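You operate a simulated robot arm through the tools that you are given. There is no shell and no other tool. Be economical: measure what you need, move in short steps, check, and stop when the job is done.

The job below is to be done with a simulated robot arm. You get a single attempt, and the scene is never put back.

Task
Measure both blocks beside the trays; put the thin one in the red tray, the other in the blue tray.
Fine: gel the probe first and stand it back in its holder.

The check looks at the end state, three seconds after you hand in, the way a careful person would. Anything else that was tipped, shoved, dropped, spilled or broken makes it a failure.

Robot
A 7-joint arm with a two-finger parallel gripper, fixed in place. Base frame: the origin is at the foot of the arm, x ahead of it, y to its left, z up; the work surface is at about z = 0.88. Lengths are in m, angles in degrees, forces in N, time in s.
Its first joint turns from -166.0 to 166.0 degrees. Payload 4.4 kg.
The tool frame sits at the grasp point between the pads (the TCP): z along the fingers, y along the line on which they close. The tips reach 0.023 m beyond it. The gripper opens to 0.094 m. The fingers are 0.038 m wide and 0.01 m thick; the gripper's body (0.054 by 0.096 m) begins 0.039 m behind the TCP.
Orientation is that of the tool frame in the base frame, as [roll, pitch, yaw] about the fixed x, y, z axes, in that order (R = Rz(yaw) Ry(pitch) Rx(roll)). With the fingers straight down and closing along the base's y, the tool's x points along the base's -x, its y along +y and its z along -z.

Tools
- The arm moves only by the tool jog_arm. Its argument "moves" is text: rows parted by semicolons, each of 7 numbers parted by spaces: the turn, a rotation vector about the tool's x, y, z in degrees, then the shift along the tool's x, y, z in m, then the closure, from 0 (fully open) to 1 (shut). In form: ax ay az tx ty tz grip; .... A call has 1 to 20 rows; each row is the pose to reach, as a shift and turn from the pose commanded when the call began, along the tool's axes at that moment. A row lasts 0.2 s, in which the tool goes at most 0.05 m and 8.6 degrees; a call with a longer step from one row to the next is refused whole, and so is a gripper value outside its range. A pose out of reach is approached as far as the arm can. The call stops where the force on the tool passes 40 N (or 10 N more than at its start, if that is more) or the arm is blocked; 0.2 s more then pass. The fingers move at their own pace (about 0.072 m/s each) and stop on an object; they squeeze with about 26 N. The grip force told is the motor's: it shows also when the fingers shut on nothing. Time passes only in rows, and 0.2 s behind the last, so rows that repeat a pose let the fingers close. The reply holds the time, the measured pose of the TCP, the force on the tool along the base axes, the opening and the grip force, in the units named above and with some noise.
- Cameras (640 x 400 px; columns grow to the right, rows downward): "scene" is fixed at [0.2184, -0.5005, 1.6338]; the picture's right is [0.41, -0.91, 0.00], its down [-0.43, -0.20, -0.88] and it looks along [0.80, 0.36, -0.48] (base axes); focal length 344 px, centre (320, 200). "wrist" rides on the gripper at [0.086, 0.016, -0.074] in the tool frame; the picture's right is [-0.18, 0.98, 0.00], its down [-0.58, -0.11, -0.81] and it looks along [-0.79, -0.15, 0.59] (tool axes); focal length 243 px, centre (320, 200). There is no depth. A picture from a camera that has moved, and an enlarged one, comes with that camera's place and axes in the base frame and with its lens.
- capture(camera): a new picture of that camera. No time passes.
- close_up(camera, box): a new picture of the part [left, top, right, bottom] of that camera's present view, enlarged. No time passes.
- hand_in(): hands the job in; it is judged then, once.

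Go step by step. Nothing tells you positions but the pictures and the camera data: compare them with the known pose of the tool, close in by small moves and look again before you grip or let go. The budget is 120 turns and 84 pictures, counting those below and the enlarged ones. Unless the task says otherwise, let go and move clear before handing in, and close with one line.

The tools are called after "Call:" by a JSON object that holds its "api" and its "payload". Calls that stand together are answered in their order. jog_arm: Moves the arm, as the interface text tells. Its arguments: {"type":"object","properties":{"moves":{"type":"string"}},"required":["moves"]} The other tools are called the same way: capture (camera) takes a picture; close_up (camera, box) takes an enlarged picture of a part of a camera's view; hand_in () hands the job in.

At the start:

```text
time_s: 0.0
tcp_pos: [0.8583, 0.1671, 1.2469]
tcp_rot: [-180.0, 0.0, 180.0]
wrist_force: [0.0, 0.5, 0.5]
finger_gap: 0.0939
grasp_force: 0.0
```

scene: 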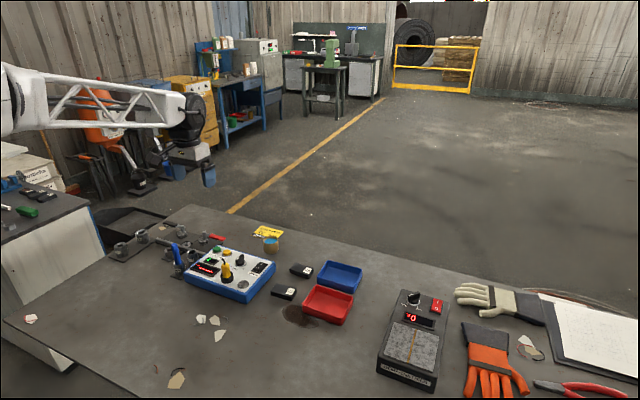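
wrist: 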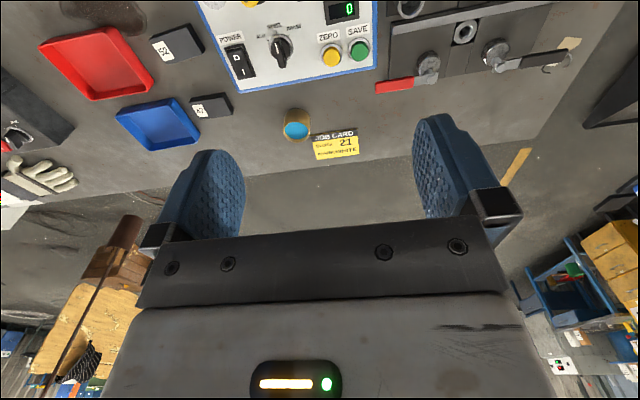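

I see a gauge box with a probe, a small pot of blue gel, a job card, two black blocks with labels, and red and blue trays. I'll look closer first.

Call:
{"api": "close_up", "payload": {"camera": "scene", "box": [160, 220, 290, 310]}}

Call:
{"api": "close_up", "payload": {"camera": "wrist", "box": [190, 0, 390, 170]}}

Call:
{"api": "close_up", "payload": {"camera": "scene", "box": [240, 220, 370, 330]}}

```text
4.44 times, centred on (225, 265) of scene
camera zoom: at [0.2184, -0.5005, 1.6338], right [0.41, -0.91, 0.0], down [-0.43, -0.2, -0.88], along [0.8, 0.36, -0.48], focal length 1529 px, centre (742, -89)
```

zoom: 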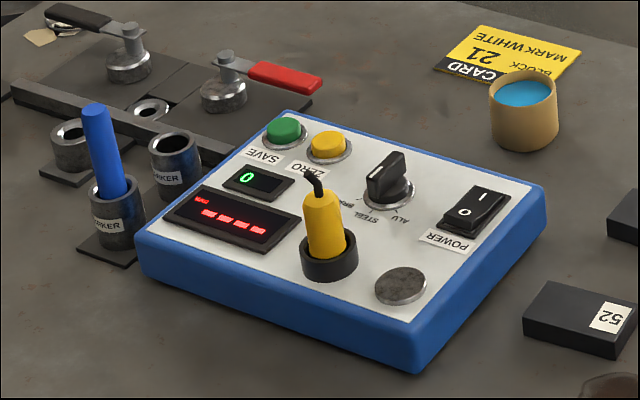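

```text
2.35 times, centred on (290, 85) of wrist
camera zoom: at [0.7715, 0.1841, 1.3214], right [0.18, 0.98, 0.0], down [0.58, -0.11, 0.81], along [0.79, -0.15, -0.59], focal length 571 px, centre (391, 471)
```

zoom: 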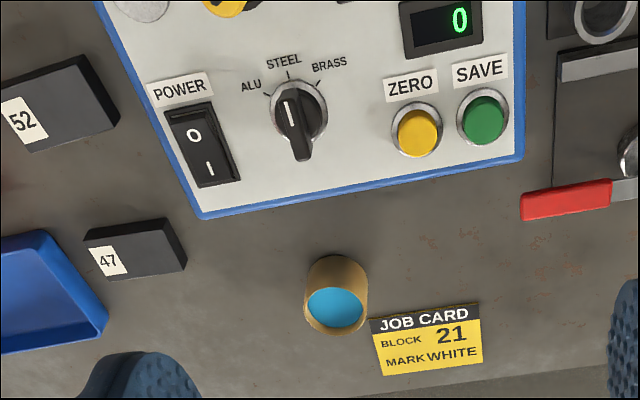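

```text
3.64 times, centred on (305, 275) of scene
camera zoom: at [0.2184, -0.5005, 1.6338], right [0.41, -0.91, 0.0], down [-0.43, -0.2, -0.88], along [0.8, 0.36, -0.48], focal length 1251 px, centre (374, -73)
```

zoom: 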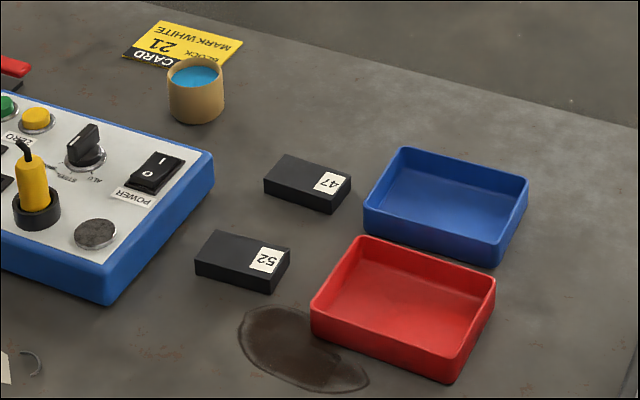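

Rough fixes: probe holder near (0.82, 0.07), gel pot near (1.05, 0.07), blocks around (0.9, -0.05). I'll draw the arm back so the wrist camera sees the whole gauge.

Call:
{"api": "jog_arm", "payload": {"moves": "0 0 0 0.05 0 0 0; 0 0 0 0.1 -0.03 0 0; 0 0 0 0.15 -0.06 0 0; 0 0 0 0.2 -0.08 0 0; 0 0 0 0.25 -0.1 0 0;0 0 0 0.25 -0.1 0 0"}}

Call:
{"api": "capture", "payload": {"camera": "wrist"}}

```text
refused: row 2 steps farther than a row can; nothing moved
```

```text
78 pictures are left
camera wrist: at [0.7715, 0.1841, 1.3214], right [0.18, 0.98, 0.0], down [0.58, -0.11, 0.81], along [0.79, -0.15, -0.59], focal length 243 px, centre (320, 200)
```

wrist: 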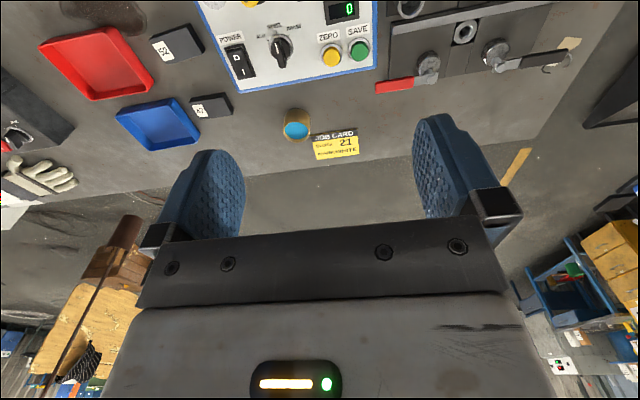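

The step was too long, so nothing moved; I'll use shorter steps back towards the base.

Call:
{"api": "jog_arm", "payload": {"moves": "0 0 0 0.04 -0.015 0 0; 0 0 0 0.08 -0.03 0 0; 0 0 0 0.12 -0.045 0 0; 0 0 0 0.16 -0.06 0 0; 0 0 0 0.2 -0.075 0 0; 0 0 0 0.24 -0.09 0 0; 0 0 0 0.26 -0.1 0 0;0 0 0 0.26 -0.1 0 0"}}

Call:
{"api": "capture", "payload": {"camera": "wrist"}}

```text
time_s: 1.8
tcp_pos: [0.5978, 0.0693, 1.2477]
tcp_rot: [-180.0, 0.0, 180.0]
wrist_force: [-0.5, 0.5, -0.5]
finger_gap: 0.094
grasp_force: 0.1
```

```text
77 pictures are left
camera wrist: at [0.5109, 0.0857, 1.3214], right [0.18, 0.98, 0.0], down [0.58, -0.11, 0.81], along [0.79, -0.15, -0.59], focal length 243 px, centre (320, 200)
```

wrist: 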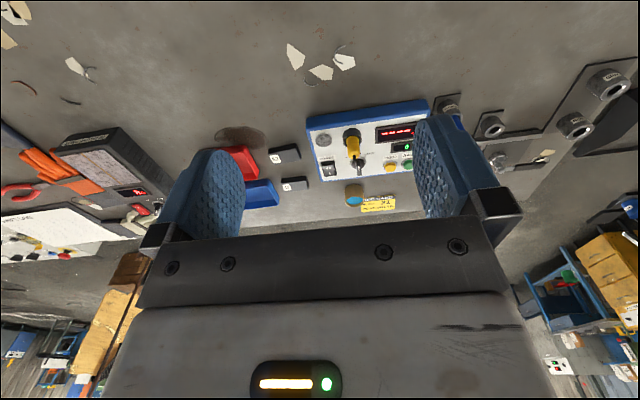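

Call:
{"api": "close_up", "payload": {"camera": "wrist", "box": [240, 90, 440, 215]}}

```text
3.20 times, centred on (340, 152) of wrist
camera zoom: at [0.5109, 0.0857, 1.3214], right [0.18, 0.98, 0.0], down [0.58, -0.11, 0.81], along [0.79, -0.15, -0.59], focal length 776 px, centre (256, 352)
```

zoom: 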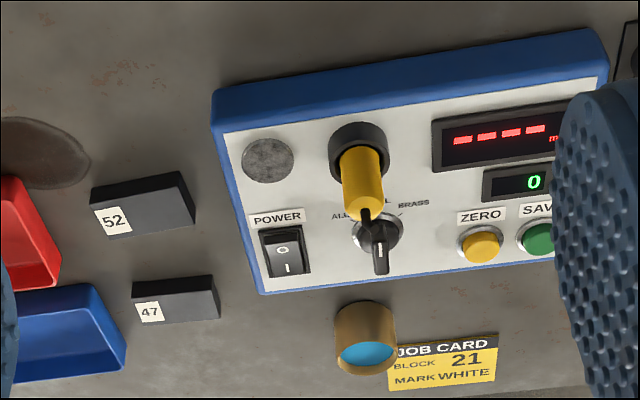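

The gauge is on (dashes showing) and the selector is near STEEL. Triangulating: probe axis ≈ (0.84, 0.092), its top z≈0.98, holder rim z≈0.93; gel pot ≈ (1.076, 0.079), rim z≈0.915. The pot lies beyond straight-down reach, so I'll test with the empty gripper whether a 30° outward tilt reaches above it.

Call:
{"api": "jog_arm", "payload": {"moves": "0 -2.5 0 -0.0398 0.0009 0.0207 0;0 -5 0 -0.0796 0.0018 0.0414 0;0 -7.5 0 -0.1194 0.0027 0.0621 0;0 -10 0 -0.1592 0.0036 0.0828 0;0 -12.5 0 -0.199 0.0045 0.1035 0;0 -15 0 -0.2388 0.0054 0.1242 0;0 -17.5 0 -0.2786 0.0063 0.1449 0;0 -20 0 -0.3184 0.0072 0.1656 0;0 -22.5 0 -0.3582 0.0081 0.1863 0;0 -25 0 -0.398 0.009 0.207 0;0 -27.5 0 -0.4378 0.0099 0.2277 0;0 -30 0 -0.4776 0.0108 0.2484 0;0 -30 0 -0.4776 0.0108 0.2484 0;0 -30 0 -0.4776 0.0108 0.2484 0"}}

Call:
{"api": "capture", "payload": {"camera": "wrist"}}

Call:
{"api": "capture", "payload": {"camera": "scene"}}

```text
time_s: 4.8
tcp_pos: [1.0771, 0.078, 0.9971]
tcp_rot: [-180.0, 30.0, 180.0]
wrist_force: [0.8, 0.3, 0.4]
finger_gap: 0.0941
grasp_force: 0.1
```

```text
75 pictures are left
camera wrist: at [0.9644, 0.094, 1.0176], right [0.16, 0.98, 0.09], down [0.1, -0.11, 0.99], along [0.98, -0.15, -0.12], focal length 243 px, centre (320, 200)
```

wrist: 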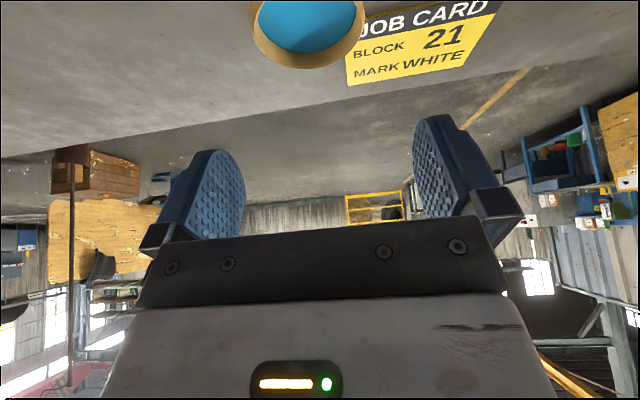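

```text
74 pictures are left
```

scene: 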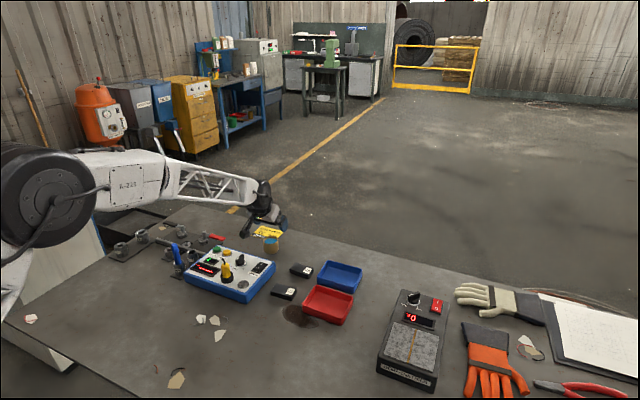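

The 30° tilt reaches over the pot at z≈1.0. I'll check it also holds 3 cm lower, which is about dipping height.

Call:
{"api": "jog_arm", "payload": {"moves": "0 0 0 0.015 0 0.026 0;0 0 0 0.015 0 0.026 0;0 0 0 0.015 0 0.026 0"}}

```text
time_s: 5.6
tcp_pos: [1.0763, 0.0787, 0.9686]
tcp_rot: [179.9, 30.0, -180.0]
wrist_force: [-0.4, -0.8, -0.9]
finger_gap: 0.0943
grasp_force: 0.1
```

It reaches. Now I'll rise and pull back to a viewpoint behind the probe with the same tilt.

Call:
{"api": "jog_arm", "payload": {"moves": "0 0 0 -0.0225 0 -0.039 0;0 0 0 -0.0425 0 -0.0736 0;0 0 0 -0.0061 0.0017 -0.0946 0;0 0 0 0.0303 0.0033 -0.1156 0;0 0 0 0.0667 0.005 -0.1366 0;0 0 0 0.1031 0.0067 -0.1576 0;0 0 0 0.1395 0.0083 -0.1786 0;0 0 0 0.1759 0.01 -0.1996 0;0 0 0 0.2123 0.0117 -0.2206 0;0 0 0 0.2485 0.0133 -0.2416 0;0 0 0 0.2485 0.0133 -0.2416 0"}}

Call:
{"api": "capture", "payload": {"camera": "wrist"}}

```text
time_s: 8.0
tcp_pos: [0.7399, 0.0903, 1.0534]
tcp_rot: [180.0, 30.0, -179.9]
wrist_force: [-0.1, 0.4, 0.7]
finger_gap: 0.0938
grasp_force: 0.0
```

```text
73 pictures are left
camera wrist: at [0.6274, 0.106, 1.0741], right [0.16, 0.98, 0.09], down [0.1, -0.11, 0.99], along [0.98, -0.15, -0.12], focal length 243 px, centre (320, 200)
```

wrist: 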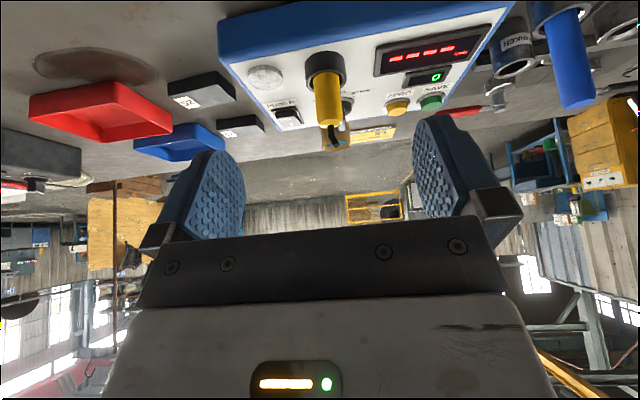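

Refined: probe axis ≈ (0.84, 0.0905), top z≈0.98, holder rim z≈0.925, diameter ≈25 mm. I'll approach along the tool axis and stop 3 cm short to check.

Call:
{"api": "jog_arm", "payload": {"moves": "0 0 0 -0.0415 0 0.02 0;0 0 0 -0.0415 0 0.06 0;0 0 0 -0.0415 0 0.098 0;0 0 0 -0.0415 0 0.098 0;0 0 0 -0.0415 0 0.098 0"}}

Call:
{"api": "capture", "payload": {"camera": "wrist"}}

Call:
{"api": "close_up", "payload": {"camera": "scene", "box": [160, 190, 290, 310]}}

```text
time_s: 9.2
tcp_pos: [0.8255, 0.092, 0.9893]
tcp_rot: [-180.0, 30.0, -180.0]
wrist_force: [-0.8, -0.9, -0.6]
finger_gap: 0.0937
grasp_force: 0.1
```

```text
72 pictures are left
camera wrist: at [0.7137, 0.1091, 1.0093], right [0.16, 0.98, 0.09], down [0.1, -0.11, 0.99], along [0.98, -0.15, -0.12], focal length 243 px, centre (320, 200)
```

wrist: 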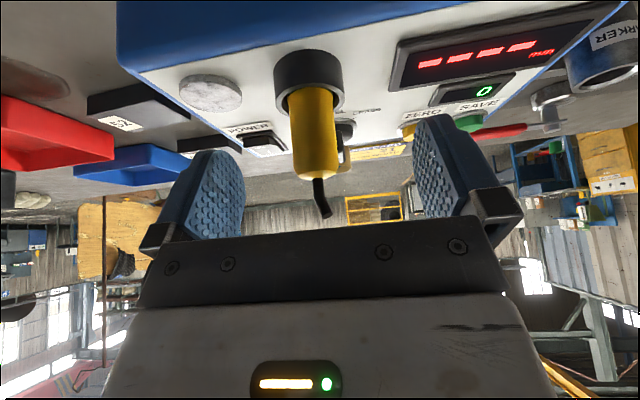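

```text
3.33 times, centred on (225, 250) of scene
camera zoom: at [0.2184, -0.5005, 1.6338], right [0.41, -0.91, 0.0], down [-0.43, -0.2, -0.88], along [0.8, 0.36, -0.48], focal length 1147 px, centre (637, 33)
```

zoom: 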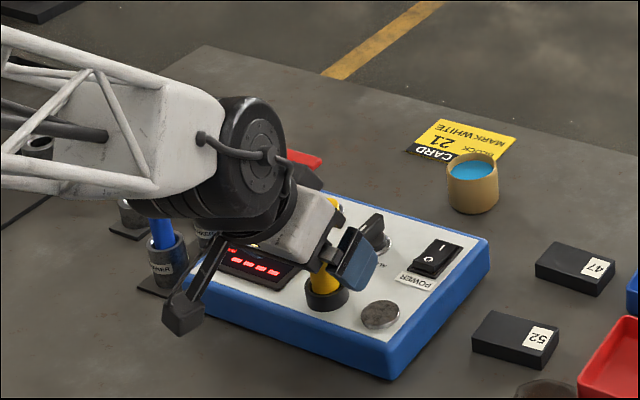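

The probe is centred between the pads (y≈0.0905). Moving in the last 3 cm and closing.

Call:
{"api": "jog_arm", "payload": {"moves": "0 0 0 0 -0.001 0.015 0;0 0 0 0 -0.001 0.0303 0;0 0 0 0 -0.001 0.0303 0;0 0 0 0 -0.001 0.0303 0.5;0 0 0 0 -0.001 0.0303 1;0 0 0 0 -0.001 0.0303 1;0 0 0 0 -0.001 0.0303 1;0 0 0 0 -0.001 0.0303 1"}}

Call:
{"api": "capture", "payload": {"camera": "wrist"}}

```text
time_s: 10.7
tcp_pos: [0.8406, 0.0889, 0.9622]
tcp_rot: [-179.9, 30.0, 179.9]
wrist_force: [-1.0, -9.6, -0.9]
finger_gap: 0.0362
grasp_force: 45.1
stopped in row 7: the force on the tool passed its limit (the readings are from after the stop); the commanded pose is now the measured one
```

```text
70 pictures are left
camera wrist: at [0.7276, 0.1065, 0.9835], right [0.16, 0.98, 0.09], down [0.1, -0.11, 0.99], along [0.98, -0.15, -0.12], focal length 243 px, centre (320, 200)
```

wrist: 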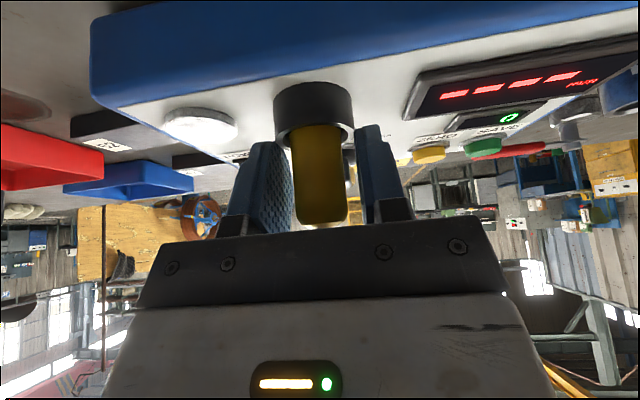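

The fingertips closed on the holder's ring (gap 36 mm), which is higher than I took it (rim nearer z≈0.95). I'll open a little and rise 18 mm to grip only the probe.

Call:
{"api": "jog_arm", "payload": {"moves": "0 0 0 0 0 0 0.4;0 0 0 0 0 0 0.3;0 0 0 -0.0045 0 -0.0078 0.3;0 0 0 -0.009 0 -0.0156 0.3;0 0 0 -0.009 0 -0.0156 0.3"}}

Call:
{"api": "capture", "payload": {"camera": "wrist"}}

Call:
{"api": "close_up", "payload": {"camera": "scene", "box": [180, 220, 270, 300]}}

```text
time_s: 11.9
tcp_pos: [0.8383, 0.0905, 0.9789]
tcp_rot: [-179.9, 30.0, 179.9]
wrist_force: [0.0, 0.1, -0.3]
finger_gap: 0.0655
grasp_force: 0.1
```

```text
69 pictures are left
camera wrist: at [0.7267, 0.1071, 1.0002], right [0.16, 0.98, 0.09], down [0.1, -0.11, 0.99], along [0.98, -0.15, -0.12], focal length 243 px, centre (320, 200)
```

wrist: 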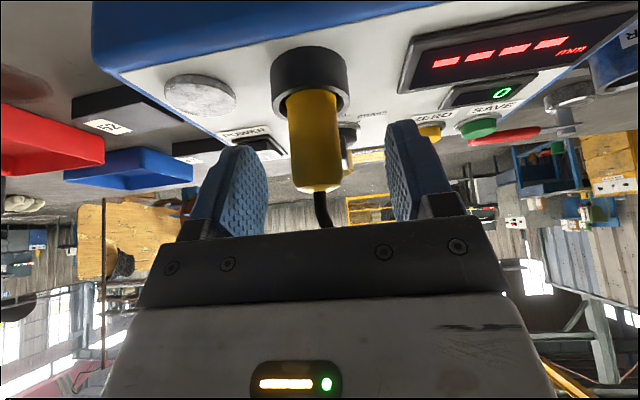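

```text
5.00 times, centred on (225, 260) of scene
camera zoom: at [0.2184, -0.5005, 1.6338], right [0.41, -0.91, 0.0], down [-0.43, -0.2, -0.88], along [0.8, 0.36, -0.48], focal length 1720 px, centre (795, -100)
```

zoom: 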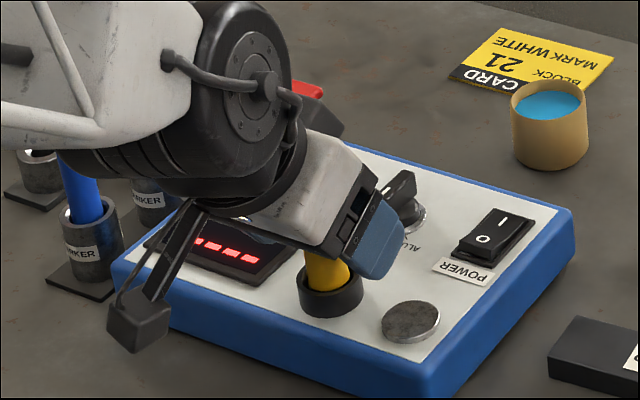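

Now the tips clear the ring and the probe is between the pads. Closing.

Call:
{"api": "jog_arm", "payload": {"moves": "0 0 0 0 0 0 0.6;0 0 0 0 0 0 0.8;0 0 0 0 0 0 1;0 0 0 0 0 0 1;0 0 0 0 0 0 1;0 0 0 0 0 0 1"}}

Call:
{"api": "capture", "payload": {"camera": "wrist"}}

```text
time_s: 13.3
tcp_pos: [0.838, 0.0906, 0.979]
tcp_rot: [-180.0, 30.0, 179.9]
wrist_force: [-0.6, -0.7, 1.2]
finger_gap: 0.0234
grasp_force: 26.0
```

```text
67 pictures are left
camera wrist: at [0.7267, 0.1071, 1.0003], right [0.16, 0.98, 0.09], down [0.1, -0.11, 0.99], along [0.98, -0.15, -0.12], focal length 243 px, centre (320, 200)
```

wrist: 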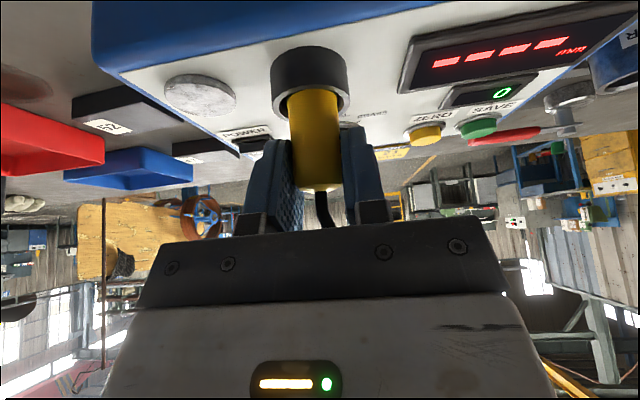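

Gripped at 23.4 mm. Lifting straight up and looking at the probe's length.

Call:
{"api": "jog_arm", "payload": {"moves": "0 0 0 -0.01 0 -0.0173 1;0 0 0 -0.02 0 -0.0346 1;0 0 0 -0.03 0 -0.052 1;0 0 0 -0.045 0 -0.0779 1;0 0 0 -0.06 0 -0.1039 1;0 0 0 -0.06 0 -0.1039 1"}}

Call:
{"api": "capture", "payload": {"camera": "wrist"}}

Call:
{"api": "close_up", "payload": {"camera": "scene", "box": [170, 190, 290, 300]}}

```text
time_s: 14.7
tcp_pos: [0.8384, 0.0925, 1.0993]
tcp_rot: [-179.9, 30.1, 179.9]
wrist_force: [-0.3, 0.7, -0.7]
finger_gap: 0.0234
grasp_force: 26.1
```

```text
66 pictures are left
camera wrist: at [0.7265, 0.1086, 1.1207], right [0.16, 0.98, 0.09], down [0.1, -0.11, 0.99], along [0.98, -0.15, -0.12], focal length 243 px, centre (320, 200)
```

wrist: 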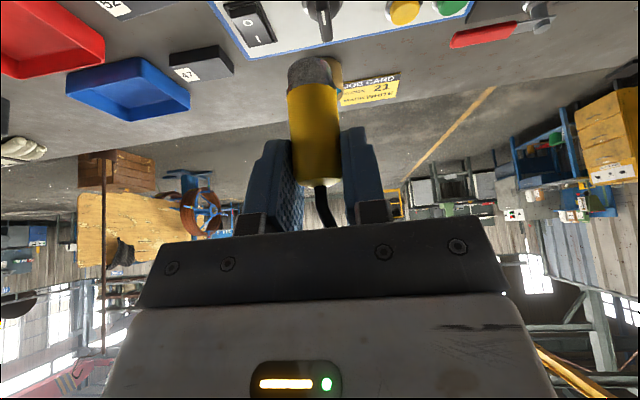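

```text
3.64 times, centred on (230, 245) of scene
camera zoom: at [0.2184, -0.5005, 1.6338], right [0.41, -0.91, 0.0], down [-0.43, -0.2, -0.88], along [0.8, 0.36, -0.48], focal length 1251 px, centre (647, 36)
```

zoom: 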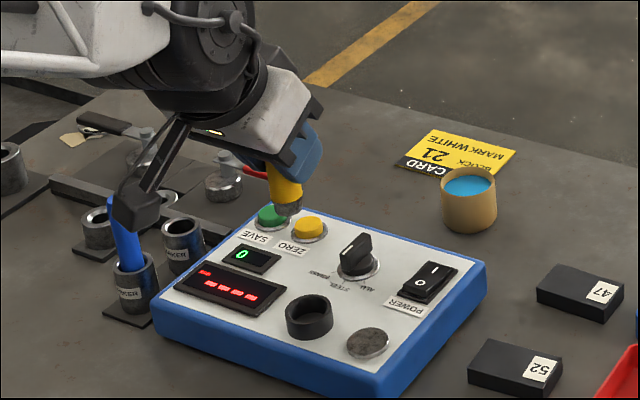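

The probe is held upright with about 52 mm below the TCP (tip dark). I'll carry it above the gel pot, tip at about z=1.0.

Call:
{"api": "jog_arm", "payload": {"moves": "0 0 0 -0.0296 -0.0021 0.0267 1;0 0 0 -0.0592 -0.0042 0.0534 1;0 0 0 -0.0888 -0.0063 0.0801 1;0 0 0 -0.1184 -0.0083 0.1068 1;0 0 0 -0.148 -0.0104 0.1336 1;0 0 0 -0.1776 -0.0125 0.1603 1;0 0 0 -0.1776 -0.0125 0.1603 1;0 0 0 -0.1776 -0.0125 0.1603 1"}}

Call:
{"api": "capture", "payload": {"camera": "wrist"}}

Call:
{"api": "close_up", "payload": {"camera": "scene", "box": [220, 195, 310, 265]}}

```text
time_s: 16.5
tcp_pos: [1.0749, 0.0808, 1.0496]
tcp_rot: [-180.0, 30.0, 179.8]
wrist_force: [0.0, 0.3, -0.8]
finger_gap: 0.0235
grasp_force: 25.5
```

```text
64 pictures are left
camera wrist: at [0.9621, 0.0974, 1.0697], right [0.16, 0.98, 0.09], down [0.1, -0.11, 0.99], along [0.98, -0.15, -0.12], focal length 243 px, centre (320, 200)
```

wrist: 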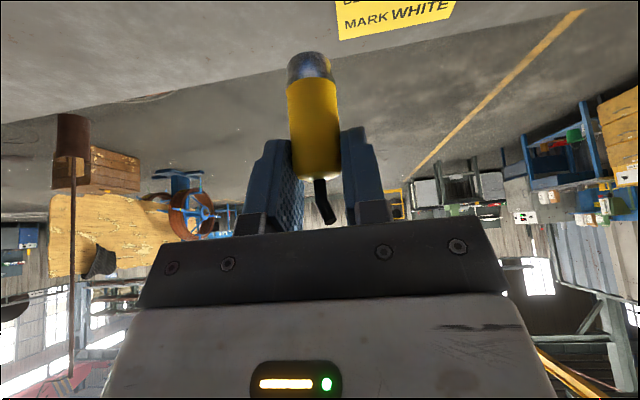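

```text
5.71 times, centred on (265, 230) of scene
camera zoom: at [0.2184, -0.5005, 1.6338], right [0.41, -0.91, 0.0], down [-0.43, -0.2, -0.88], along [0.8, 0.36, -0.48], focal length 1966 px, centre (634, 29)
```

zoom: 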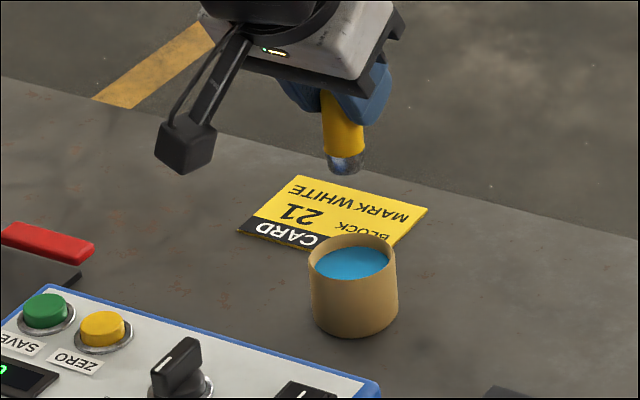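

Cross-checking both views: pot axis ≈ (1.072, 0.0785), rim z≈0.922, gel z≈0.916; the probe tip is about 58 mm below the TCP. I'll correct sideways and lower to 15 mm above the rim, then look.

Call:
{"api": "jog_arm", "payload": {"moves": "0 0 0 0.0043 -0.0025 -0.0025 1;0 0 0 0.0180 -0.0025 0.0212 1;0 0 0 0.0316 -0.0025 0.0448 1;0 0 0 0.0316 -0.0025 0.0448 1"}}

Call:
{"api": "capture", "payload": {"camera": "wrist"}}

Call:
{"api": "close_up", "payload": {"camera": "scene", "box": [235, 205, 305, 260]}}

```text
time_s: 17.5
tcp_pos: [1.0712, 0.0742, 0.9955]
tcp_rot: [-179.9, 30.0, 179.8]
wrist_force: [-0.4, -0.4, -0.5]
finger_gap: 0.0232
grasp_force: 25.9
```

```text
62 pictures are left
camera wrist: at [0.9587, 0.0898, 1.0168], right [0.16, 0.98, 0.09], down [0.1, -0.11, 0.99], along [0.98, -0.15, -0.12], focal length 243 px, centre (320, 200)
```

wrist: 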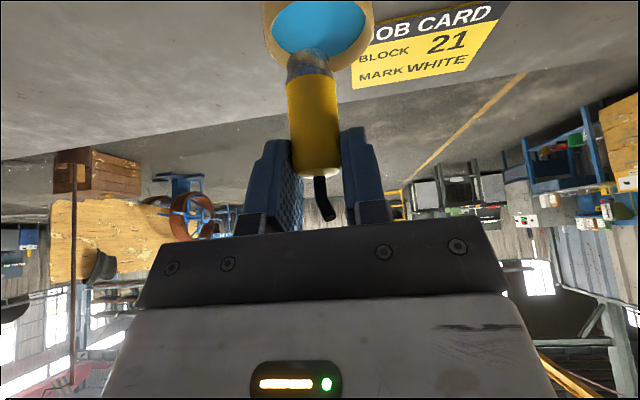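

```text
7.27 times, centred on (270, 232) of scene
camera zoom: at [0.2184, -0.5005, 1.6338], right [0.41, -0.91, 0.0], down [-0.43, -0.2, -0.88], along [0.8, 0.36, -0.48], focal length 2503 px, centre (684, -36)
```

zoom: 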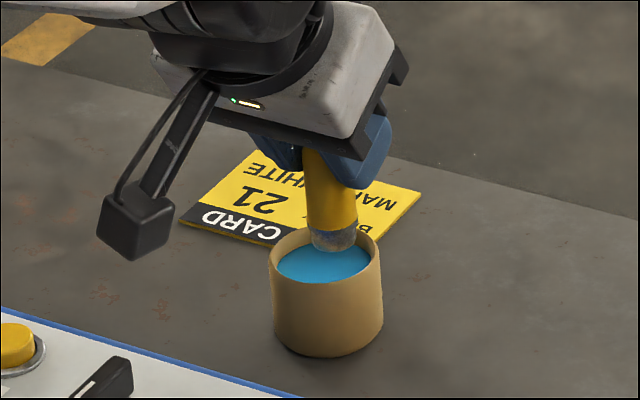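

The tip needs about 4 mm more +y; in x the two views disagree by a few mm around the present spot. I'll shift in y, lower 6 mm and look again.

Call:
{"api": "jog_arm", "payload": {"moves": "0 0 0 0 0.0042 0 1;0 0 0 0.003 0.0042 0.0052 1;0 0 0 0.003 0.0042 0.0052 1"}}

Call:
{"api": "close_up", "payload": {"camera": "wrist", "box": [240, 0, 400, 100]}}

Call:
{"api": "close_up", "payload": {"camera": "scene", "box": [250, 220, 290, 260]}}

```text
time_s: 18.3
tcp_pos: [1.0702, 0.0798, 0.9907]
tcp_rot: [-180.0, 30.0, -179.9]
wrist_force: [0.9, 0.3, -0.5]
finger_gap: 0.0233
grasp_force: 25.8
```

```text
4.00 times, centred on (320, 50) of wrist
camera zoom: at [0.9577, 0.0957, 1.0109], right [0.16, 0.98, 0.09], down [0.1, -0.11, 0.99], along [0.98, -0.15, -0.12], focal length 970 px, centre (320, 800)
```

zoom: 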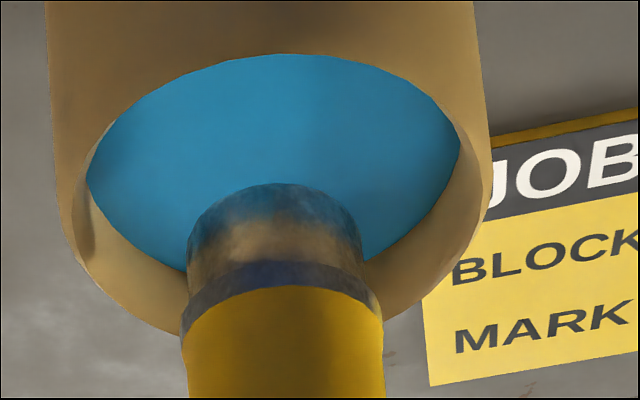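

```text
10.00 times, centred on (270, 240) of scene
camera zoom: at [0.2184, -0.5005, 1.6338], right [0.41, -0.91, 0.0], down [-0.43, -0.2, -0.88], along [0.8, 0.36, -0.48], focal length 3441 px, centre (820, -200)
```

zoom: 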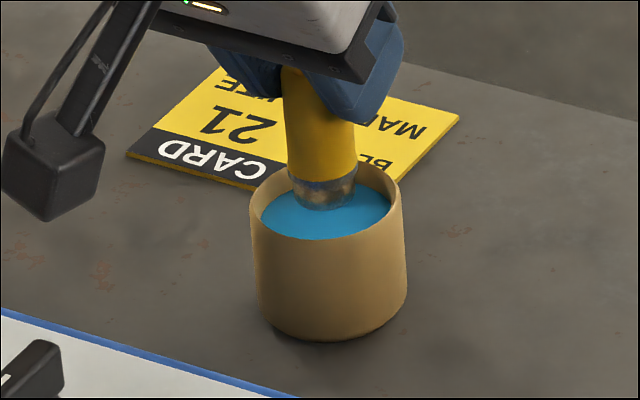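

The tip is centred sideways; I'll nudge 4 mm outward and lower 11 mm into the gel.

Call:
{"api": "jog_arm", "payload": {"moves": "0 0 0 -0.0035 0 0.002 1;0 0 0 -0.001 0 0.0065 1;0 0 0 0.002 0 0.0115 1;0 0 0 0.002 0 0.0115 1"}}

Call:
{"api": "close_up", "payload": {"camera": "wrist", "box": [240, 0, 400, 100]}}

Call:
{"api": "close_up", "payload": {"camera": "scene", "box": [250, 220, 290, 260]}}

```text
time_s: 19.3
tcp_pos: [1.0729, 0.0806, 0.9793]
tcp_rot: [-179.9, 30.0, 180.0]
wrist_force: [0.0, 0.6, -0.3]
finger_gap: 0.0233
grasp_force: 25.7
```

```text
4.00 times, centred on (320, 50) of wrist
camera zoom: at [0.9604, 0.0963, 0.9997], right [0.16, 0.98, 0.09], down [0.1, -0.11, 0.99], along [0.98, -0.15, -0.12], focal length 970 px, centre (320, 800)
```

zoom: 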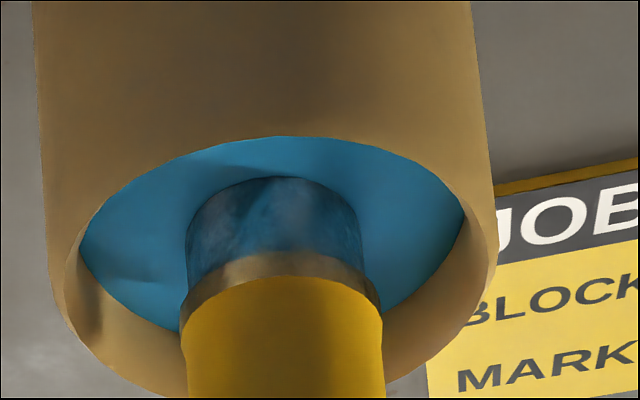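

```text
10.00 times, centred on (270, 240) of scene
camera zoom: at [0.2184, -0.5005, 1.6338], right [0.41, -0.91, 0.0], down [-0.43, -0.2, -0.88], along [0.8, 0.36, -0.48], focal length 3441 px, centre (820, -200)
```

zoom: 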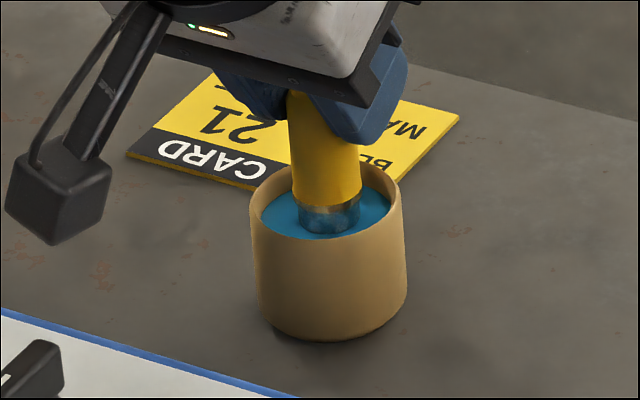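

Still just at the surface; shift 5 mm outward and lower 5 mm more.

Call:
{"api": "jog_arm", "payload": {"moves": "0 0 0 -0.0043 0.001 0.0025 1;0 0 0 -0.0018 0.001 0.0068 1;0 0 0 -0.0018 0.001 0.0068 1"}}

Call:
{"api": "close_up", "payload": {"camera": "wrist", "box": [240, 0, 400, 100]}}

Call:
{"api": "close_up", "payload": {"camera": "scene", "box": [250, 220, 290, 260]}}

```text
time_s: 20.1
tcp_pos: [1.0779, 0.0802, 0.9758]
tcp_rot: [180.0, 30.1, 179.9]
wrist_force: [2.5, 4.1, 16.9]
finger_gap: 0.0237
grasp_force: 25.8
```

```text
4.00 times, centred on (320, 50) of wrist
camera zoom: at [0.9655, 0.0971, 0.996], right [0.16, 0.98, 0.09], down [0.1, -0.11, 0.99], along [0.98, -0.15, -0.11], focal length 970 px, centre (320, 800)
```

zoom: 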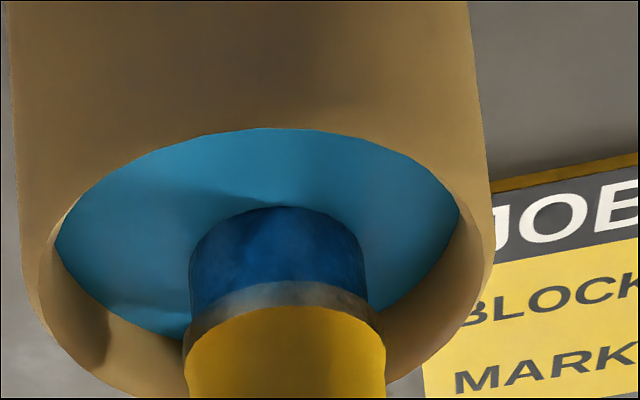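

```text
10.00 times, centred on (270, 240) of scene
camera zoom: at [0.2184, -0.5005, 1.6338], right [0.41, -0.91, 0.0], down [-0.43, -0.2, -0.88], along [0.8, 0.36, -0.48], focal length 3441 px, centre (820, -200)
```

zoom: 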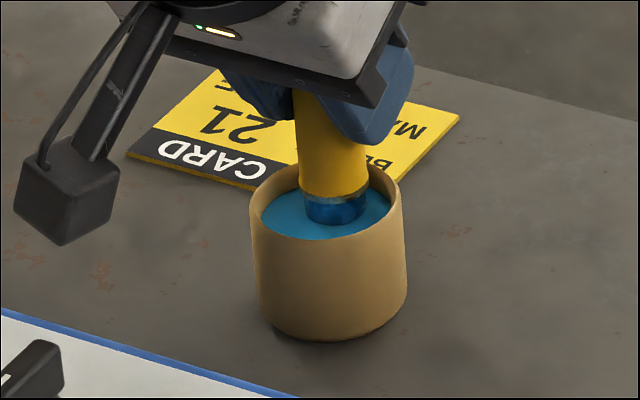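

The tip touched the gel and turned blue: it is gelled. I'll lift straight out, then pull back to view the blocks.

Call:
{"api": "jog_arm", "payload": {"moves": "0 0 0 -0.01 0 -0.0173 1;0 0 0 -0.03 0 -0.052 1;0 0 0 -0.05 0 -0.0866 1;0 0 0 -0.065 0 -0.1126 1;0 0 0 -0.0341 -0.0129 -0.1305 1;0 0 0 -0.0031 -0.0257 -0.1483 1;0 0 0 0.0278 -0.0386 -0.1662 1;0 0 0 0.0587 -0.0514 -0.184 1;0 0 0 0.0896 -0.0643 -0.2019 1;0 0 0 0.1205 -0.0771 -0.2197 1;0 0 0 0.1515 -0.09 -0.2376 1;0 0 0 0.1515 -0.09 -0.2376 1"}}

Call:
{"api": "capture", "payload": {"camera": "wrist"}}

Call:
{"api": "close_up", "payload": {"camera": "scene", "box": [190, 200, 370, 320]}}

```text
time_s: 22.7
tcp_pos: [0.831, -0.0094, 1.1041]
tcp_rot: [180.0, 30.0, 180.0]
wrist_force: [0.8, 0.1, -0.8]
finger_gap: 0.0236
grasp_force: 25.9
```

```text
54 pictures are left
camera wrist: at [0.7181, 0.0071, 1.1253], right [0.16, 0.98, 0.09], down [0.1, -0.11, 0.99], along [0.98, -0.15, -0.12], focal length 243 px, centre (320, 200)
```

wrist: 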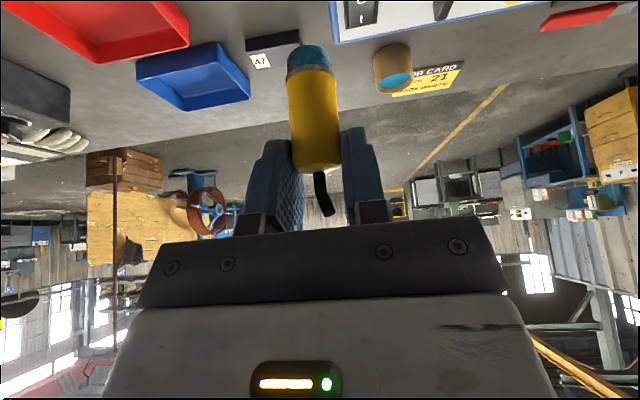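

```text
3.33 times, centred on (280, 260) of scene
camera zoom: at [0.2184, -0.5005, 1.6338], right [0.41, -0.91, 0.0], down [-0.43, -0.2, -0.88], along [0.8, 0.36, -0.48], focal length 1147 px, centre (453, 0)
```

zoom: 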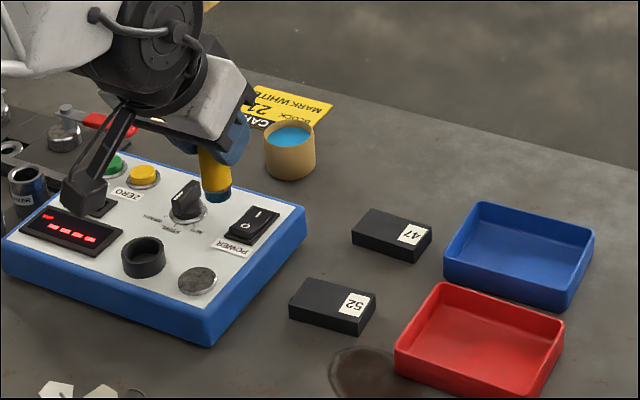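

Both views agree: block 52 centre ≈ (0.896, -0.0745), block 47 centre ≈ (1.004, -0.083), tops about z≈0.895. I'll place the probe above block 52.

Call:
{"api": "jog_arm", "payload": {"moves": "0 0 0 -0.0007 -0.0152 0.0304 1;0 0 0 -0.0013 -0.0303 0.0608 1;0 0 0 -0.002 -0.0455 0.0912 1;0 0 0 -0.0026 -0.0606 0.1216 1;0 0 0 -0.0026 -0.0606 0.1216 1"}}

Call:
{"api": "capture", "payload": {"camera": "wrist"}}

Call:
{"api": "close_up", "payload": {"camera": "scene", "box": [220, 220, 340, 310]}}

```text
time_s: 23.9
tcp_pos: [0.8923, -0.0687, 1.0014]
tcp_rot: [-179.9, 29.9, 179.9]
wrist_force: [0.2, 0.7, -1.5]
finger_gap: 0.023
grasp_force: 26.2
```

```text
52 pictures are left
camera wrist: at [0.7806, -0.0526, 1.0217], right [0.16, 0.98, 0.09], down [0.1, -0.11, 0.99], along [0.98, -0.15, -0.12], focal length 243 px, centre (320, 200)
```

wrist: 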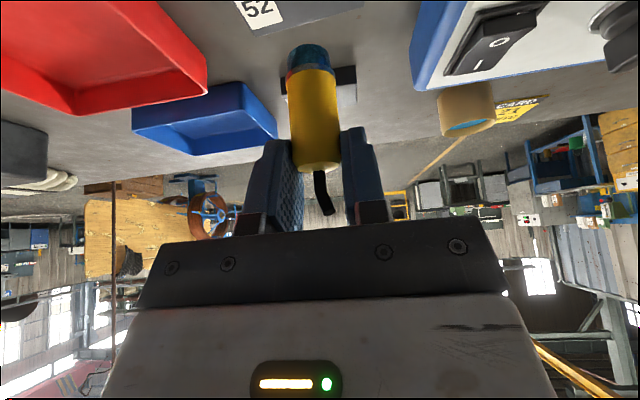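

```text
4.44 times, centred on (280, 265) of scene
camera zoom: at [0.2184, -0.5005, 1.6338], right [0.41, -0.91, 0.0], down [-0.43, -0.2, -0.88], along [0.8, 0.36, -0.48], focal length 1529 px, centre (498, -89)
```

zoom: 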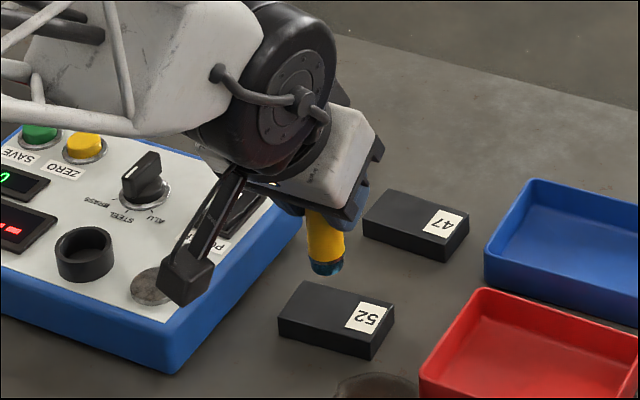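

The tip hangs over block 52 left of its label. Lowering most of the way.

Call:
{"api": "jog_arm", "payload": {"moves": "0 0 0 0.01 0 0.0173 1;0 0 0 0.0155 0 0.0268 1;0 0 0 0.017 0 0.0294 1;0 0 0 0.017 0 0.0294 1"}}

Call:
{"api": "close_up", "payload": {"camera": "scene", "box": [190, 220, 310, 310]}}

```text
time_s: 24.9
tcp_pos: [0.8919, -0.0699, 0.9666]
tcp_rot: [-179.9, 30.1, -180.0]
wrist_force: [0.4, -0.1, -0.2]
finger_gap: 0.0232
grasp_force: 26.0
```

```text
4.44 times, centred on (250, 265) of scene
camera zoom: at [0.2184, -0.5005, 1.6338], right [0.41, -0.91, 0.0], down [-0.43, -0.2, -0.88], along [0.8, 0.36, -0.48], focal length 1529 px, centre (631, -89)
```

zoom: 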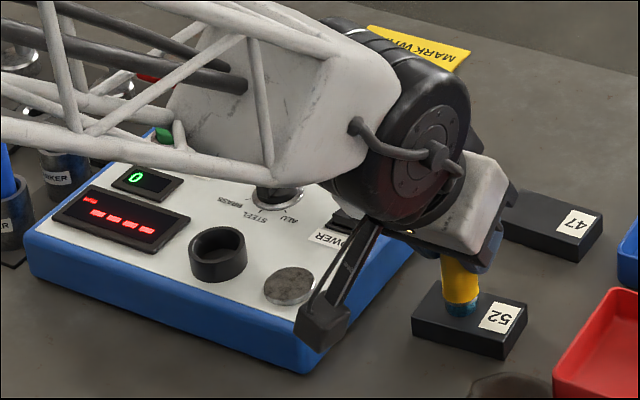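

Almost touching, and the display stays visible. Lowering gently until contact.

Call:
{"api": "jog_arm", "payload": {"moves": "0 0 0 0.001 0 0.0017 1;0 0 0 0.002 0 0.0035 1;0 0 0 0.002 0 0.0035 1;0 0 0 0.002 0 0.0035 1"}}

Call:
{"api": "close_up", "payload": {"camera": "scene", "box": [190, 220, 310, 310]}}

```text
time_s: 25.9
tcp_pos: [0.8904, -0.0699, 0.9622]
tcp_rot: [-179.9, 30.1, 180.0]
wrist_force: [-0.5, -0.3, -0.4]
finger_gap: 0.0231
grasp_force: 25.4
```

```text
4.44 times, centred on (250, 265) of scene
camera zoom: at [0.2184, -0.5005, 1.6338], right [0.41, -0.91, 0.0], down [-0.43, -0.2, -0.88], along [0.8, 0.36, -0.48], focal length 1529 px, centre (631, -89)
```

zoom: 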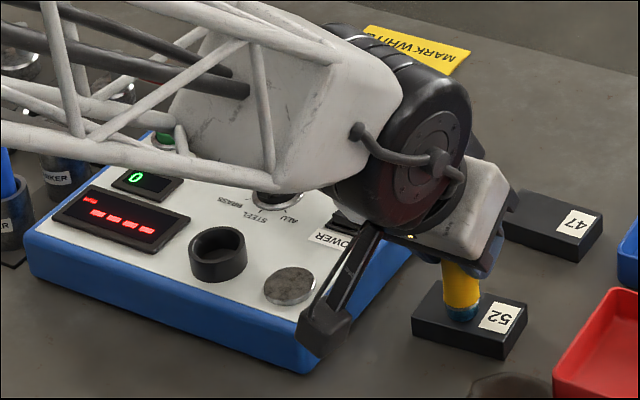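

No contact yet; continuing down 5 mm in small steps.

Call:
{"api": "jog_arm", "payload": {"moves": "0 0 0 -0.0007 0 0.0027 1;0 0 0 0.0008 0 0.0053 1;0 0 0 0.0008 0 0.0053 1;0 0 0 0.0008 0 0.0053 1"}}

Call:
{"api": "close_up", "payload": {"camera": "scene", "box": [190, 220, 310, 310]}}

```text
time_s: 26.9
tcp_pos: [0.8911, -0.0703, 0.9595]
tcp_rot: [-179.8, 30.0, 179.8]
wrist_force: [3.4, -3.6, 17.1]
finger_gap: 0.0231
grasp_force: 25.8
```

```text
4.44 times, centred on (250, 265) of scene
camera zoom: at [0.2184, -0.5005, 1.6338], right [0.41, -0.91, 0.0], down [-0.43, -0.2, -0.88], along [0.8, 0.36, -0.48], focal length 1529 px, centre (631, -89)
```

zoom: 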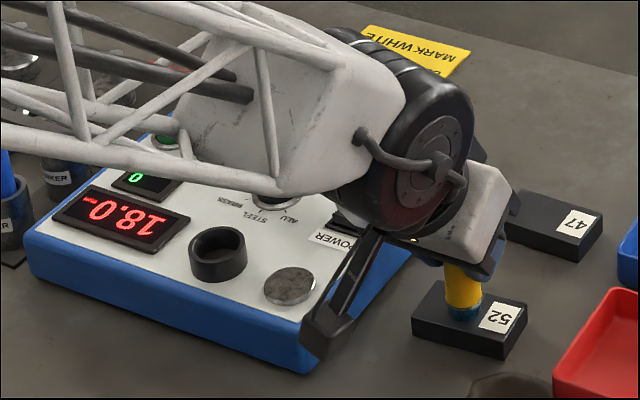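

A reading appeared; I'll read it enlarged.

Call:
{"api": "close_up", "payload": {"camera": "scene", "box": [195, 254, 235, 279]}}

```text
16.00 times, centred on (215, 266) of scene
camera zoom: at [0.2184, -0.5005, 1.6338], right [0.41, -0.91, 0.0], down [-0.43, -0.2, -0.88], along [0.8, 0.36, -0.48], focal length 5506 px, centre (2000, -864)
```

zoom: 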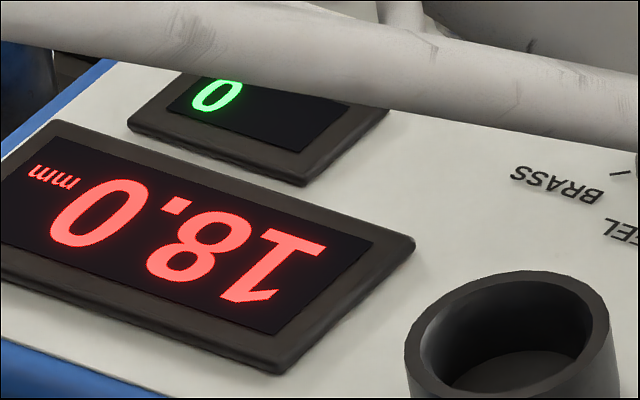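

Block 52 reads 18.0 mm. Lifting and moving over block 47.

Call:
{"api": "jog_arm", "payload": {"moves": "0 0 0 -0.01 0 -0.0173 1;0 0 0 -0.0225 0 -0.039 1;0 0 0 -0.0543 -0.0027 -0.0207 1;0 0 0 -0.086 -0.0053 -0.0023 1;0 0 0 -0.1178 -0.008 0.016 1;0 0 0 -0.1178 -0.008 0.016 1;0 0 0 -0.1178 -0.008 0.016 1"}}

Call:
{"api": "close_up", "payload": {"camera": "scene", "box": [240, 220, 340, 295]}}

```text
time_s: 28.5
tcp_pos: [1.0016, -0.0762, 1.0042]
tcp_rot: [-179.9, 30.0, 179.9]
wrist_force: [0.3, -0.6, -1.1]
finger_gap: 0.023
grasp_force: 25.8
```

```text
5.33 times, centred on (290, 258) of scene
camera zoom: at [0.2184, -0.5005, 1.6338], right [0.41, -0.91, 0.0], down [-0.43, -0.2, -0.88], along [0.8, 0.36, -0.48], focal length 1835 px, centre (480, -107)
```

zoom: 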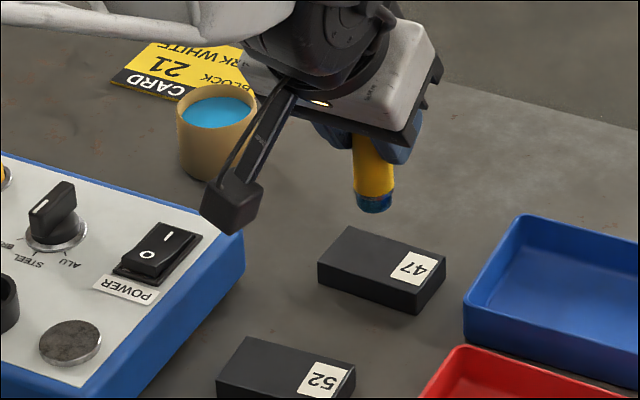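

The tip is above block 47 beside its label. Lowering most of the way.

Call:
{"api": "jog_arm", "payload": {"moves": "0 0 0 0.008 0 0.0183 1;0 0 0 0.0155 0 0.0313 1;0 0 0 0.0184 0 0.0364 1;0 0 0 0.0184 0 0.0364 1;0 0 0 0.0184 0 0.0364 1"}}

Call:
{"api": "close_up", "payload": {"camera": "scene", "box": [190, 220, 310, 310]}}

```text
time_s: 29.7
tcp_pos: [1.0036, -0.078, 0.9638]
tcp_rot: [-180.0, 30.0, 179.9]
wrist_force: [0.0, 0.1, -0.6]
finger_gap: 0.0235
grasp_force: 25.9
```

```text
4.44 times, centred on (250, 265) of scene
camera zoom: at [0.2184, -0.5005, 1.6338], right [0.41, -0.91, 0.0], down [-0.43, -0.2, -0.88], along [0.8, 0.36, -0.48], focal length 1529 px, centre (631, -89)
```

zoom: 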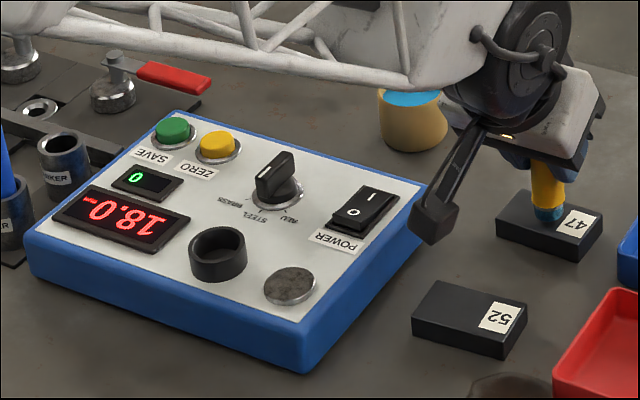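

The display holds the last value (18.0) until a new contact. Lowering on.

Call:
{"api": "jog_arm", "payload": {"moves": "0 0 0 0.0015 0 0.0026 1;0 0 0 0.0025 0 0.0043 1;0 0 0 0.0035 0 0.0061 1;0 0 0 0.0035 0 0.0061 1;0 0 0 0.0035 0 0.0061 1"}}

Call:
{"api": "close_up", "payload": {"camera": "scene", "box": [190, 220, 310, 310]}}

```text
time_s: 30.9
tcp_pos: [1.0048, -0.0781, 0.9569]
tcp_rot: [-179.9, 30.1, 179.8]
wrist_force: [4.0, 1.4, 16.6]
finger_gap: 0.0235
grasp_force: 25.8
```

```text
4.44 times, centred on (250, 265) of scene
camera zoom: at [0.2184, -0.5005, 1.6338], right [0.41, -0.91, 0.0], down [-0.43, -0.2, -0.88], along [0.8, 0.36, -0.48], focal length 1529 px, centre (631, -89)
```

zoom: 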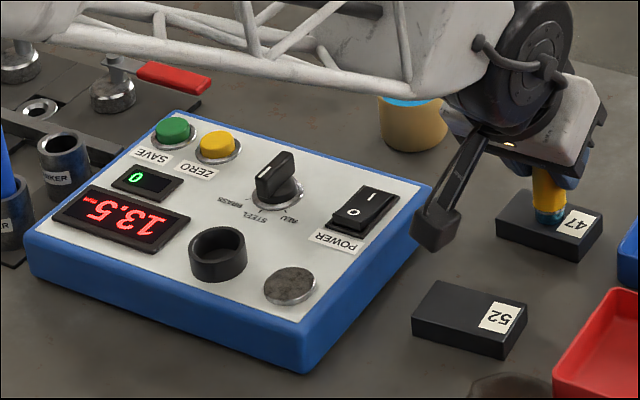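

Block 47 reads 13.5 mm, block 52 read 18.0 mm: 47 is the thin one (red tray), 52 goes to blue. Now I lift and take the probe back to 7 cm above its holder, retracing my commanded shifts.

Call:
{"api": "jog_arm", "payload": {"moves": "0 0 0 -0.015 0 -0.026 1;0 0 0 -0.03 0 -0.052 1;0 0 0 -0.045 0 -0.0779 1;0 0 0 -0.0217 0.0281 -0.0926 1;0 0 0 0.0017 0.0561 -0.1072 1;0 0 0 0.025 0.0842 -0.122 1;0 0 0 0.0483 0.1123 -0.1366 1;0 0 0 0.0717 0.1403 -0.1513 1;0 0 0 0.095 0.1684 -0.166 1;0 0 0 0.095 0.1684 -0.166 1;0 0 0 0.095 0.1684 -0.166 1"}}

Call:
{"api": "close_up", "payload": {"camera": "wrist", "box": [220, 0, 420, 125]}}

Call:
{"api": "close_up", "payload": {"camera": "scene", "box": [195, 220, 265, 290]}}

```text
time_s: 33.3
tcp_pos: [0.838, 0.0933, 1.0531]
tcp_rot: [-179.9, 30.1, 180.0]
wrist_force: [0.1, -0.2, -0.8]
finger_gap: 0.0235
grasp_force: 26.0
```

```text
3.20 times, centred on (320, 62) of wrist
camera zoom: at [0.7257, 0.1092, 1.0733], right [0.16, 0.98, 0.09], down [0.1, -0.11, 0.99], along [0.98, -0.15, -0.12], focal length 776 px, centre (320, 640)
```

zoom: 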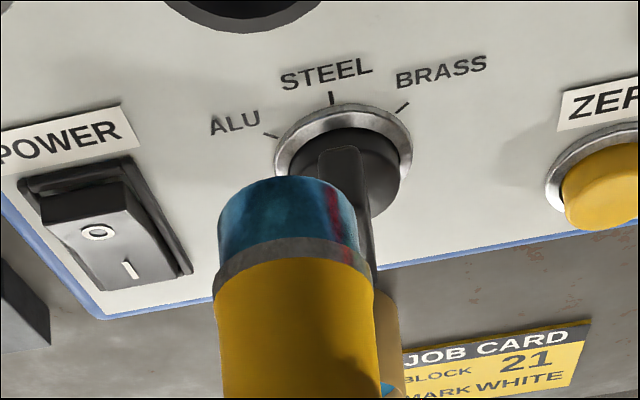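

```text
5.71 times, centred on (230, 255) of scene
camera zoom: at [0.2184, -0.5005, 1.6338], right [0.41, -0.91, 0.0], down [-0.43, -0.2, -0.88], along [0.8, 0.36, -0.48], focal length 1966 px, centre (834, -114)
```

zoom: 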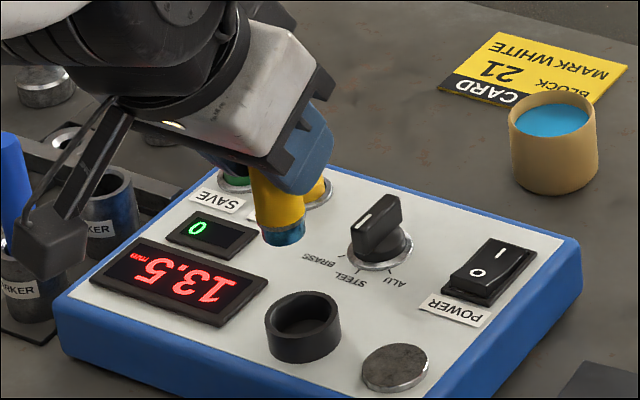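

The probe still hangs upright. I'll lower 4 cm to just above the holder's mouth and compare alignment.

Call:
{"api": "jog_arm", "payload": {"moves": "0 0 0 0.01 0 0.0173 1;0 0 0 0.02 0 0.0346 1;0 0 0 0.02 0 0.0346 1;0 0 0 0.02 0 0.0346 1"}}

Call:
{"api": "close_up", "payload": {"camera": "wrist", "box": [240, 0, 400, 100]}}

Call:
{"api": "close_up", "payload": {"camera": "scene", "box": [202, 240, 258, 290]}}

```text
time_s: 34.3
tcp_pos: [0.8389, 0.0912, 1.0108]
tcp_rot: [-180.0, 30.0, 179.9]
wrist_force: [-0.2, -0.1, -1.5]
finger_gap: 0.0234
grasp_force: 26.2
```

```text
4.00 times, centred on (320, 50) of wrist
camera zoom: at [0.7265, 0.1075, 1.0325], right [0.16, 0.98, 0.09], down [0.1, -0.11, 0.99], along [0.98, -0.15, -0.12], focal length 970 px, centre (320, 800)
```

zoom: 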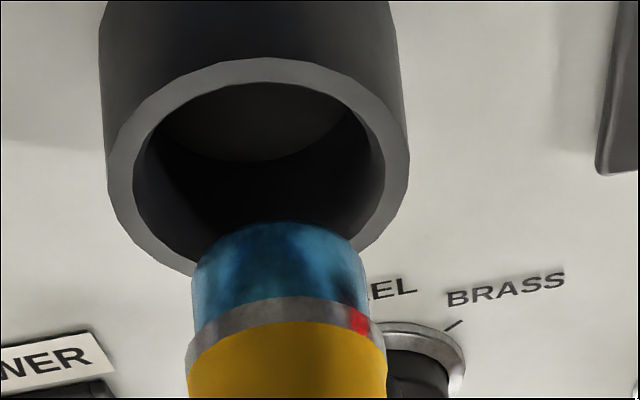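

```text
8.00 times, centred on (230, 265) of scene
camera zoom: at [0.2184, -0.5005, 1.6338], right [0.41, -0.91, 0.0], down [-0.43, -0.2, -0.88], along [0.8, 0.36, -0.48], focal length 2753 px, centre (1040, -320)
```

zoom: 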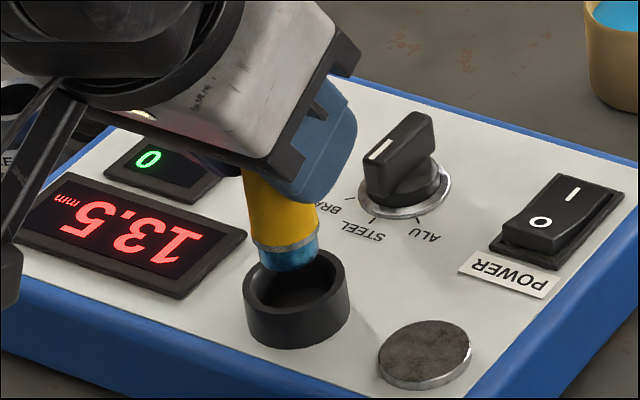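

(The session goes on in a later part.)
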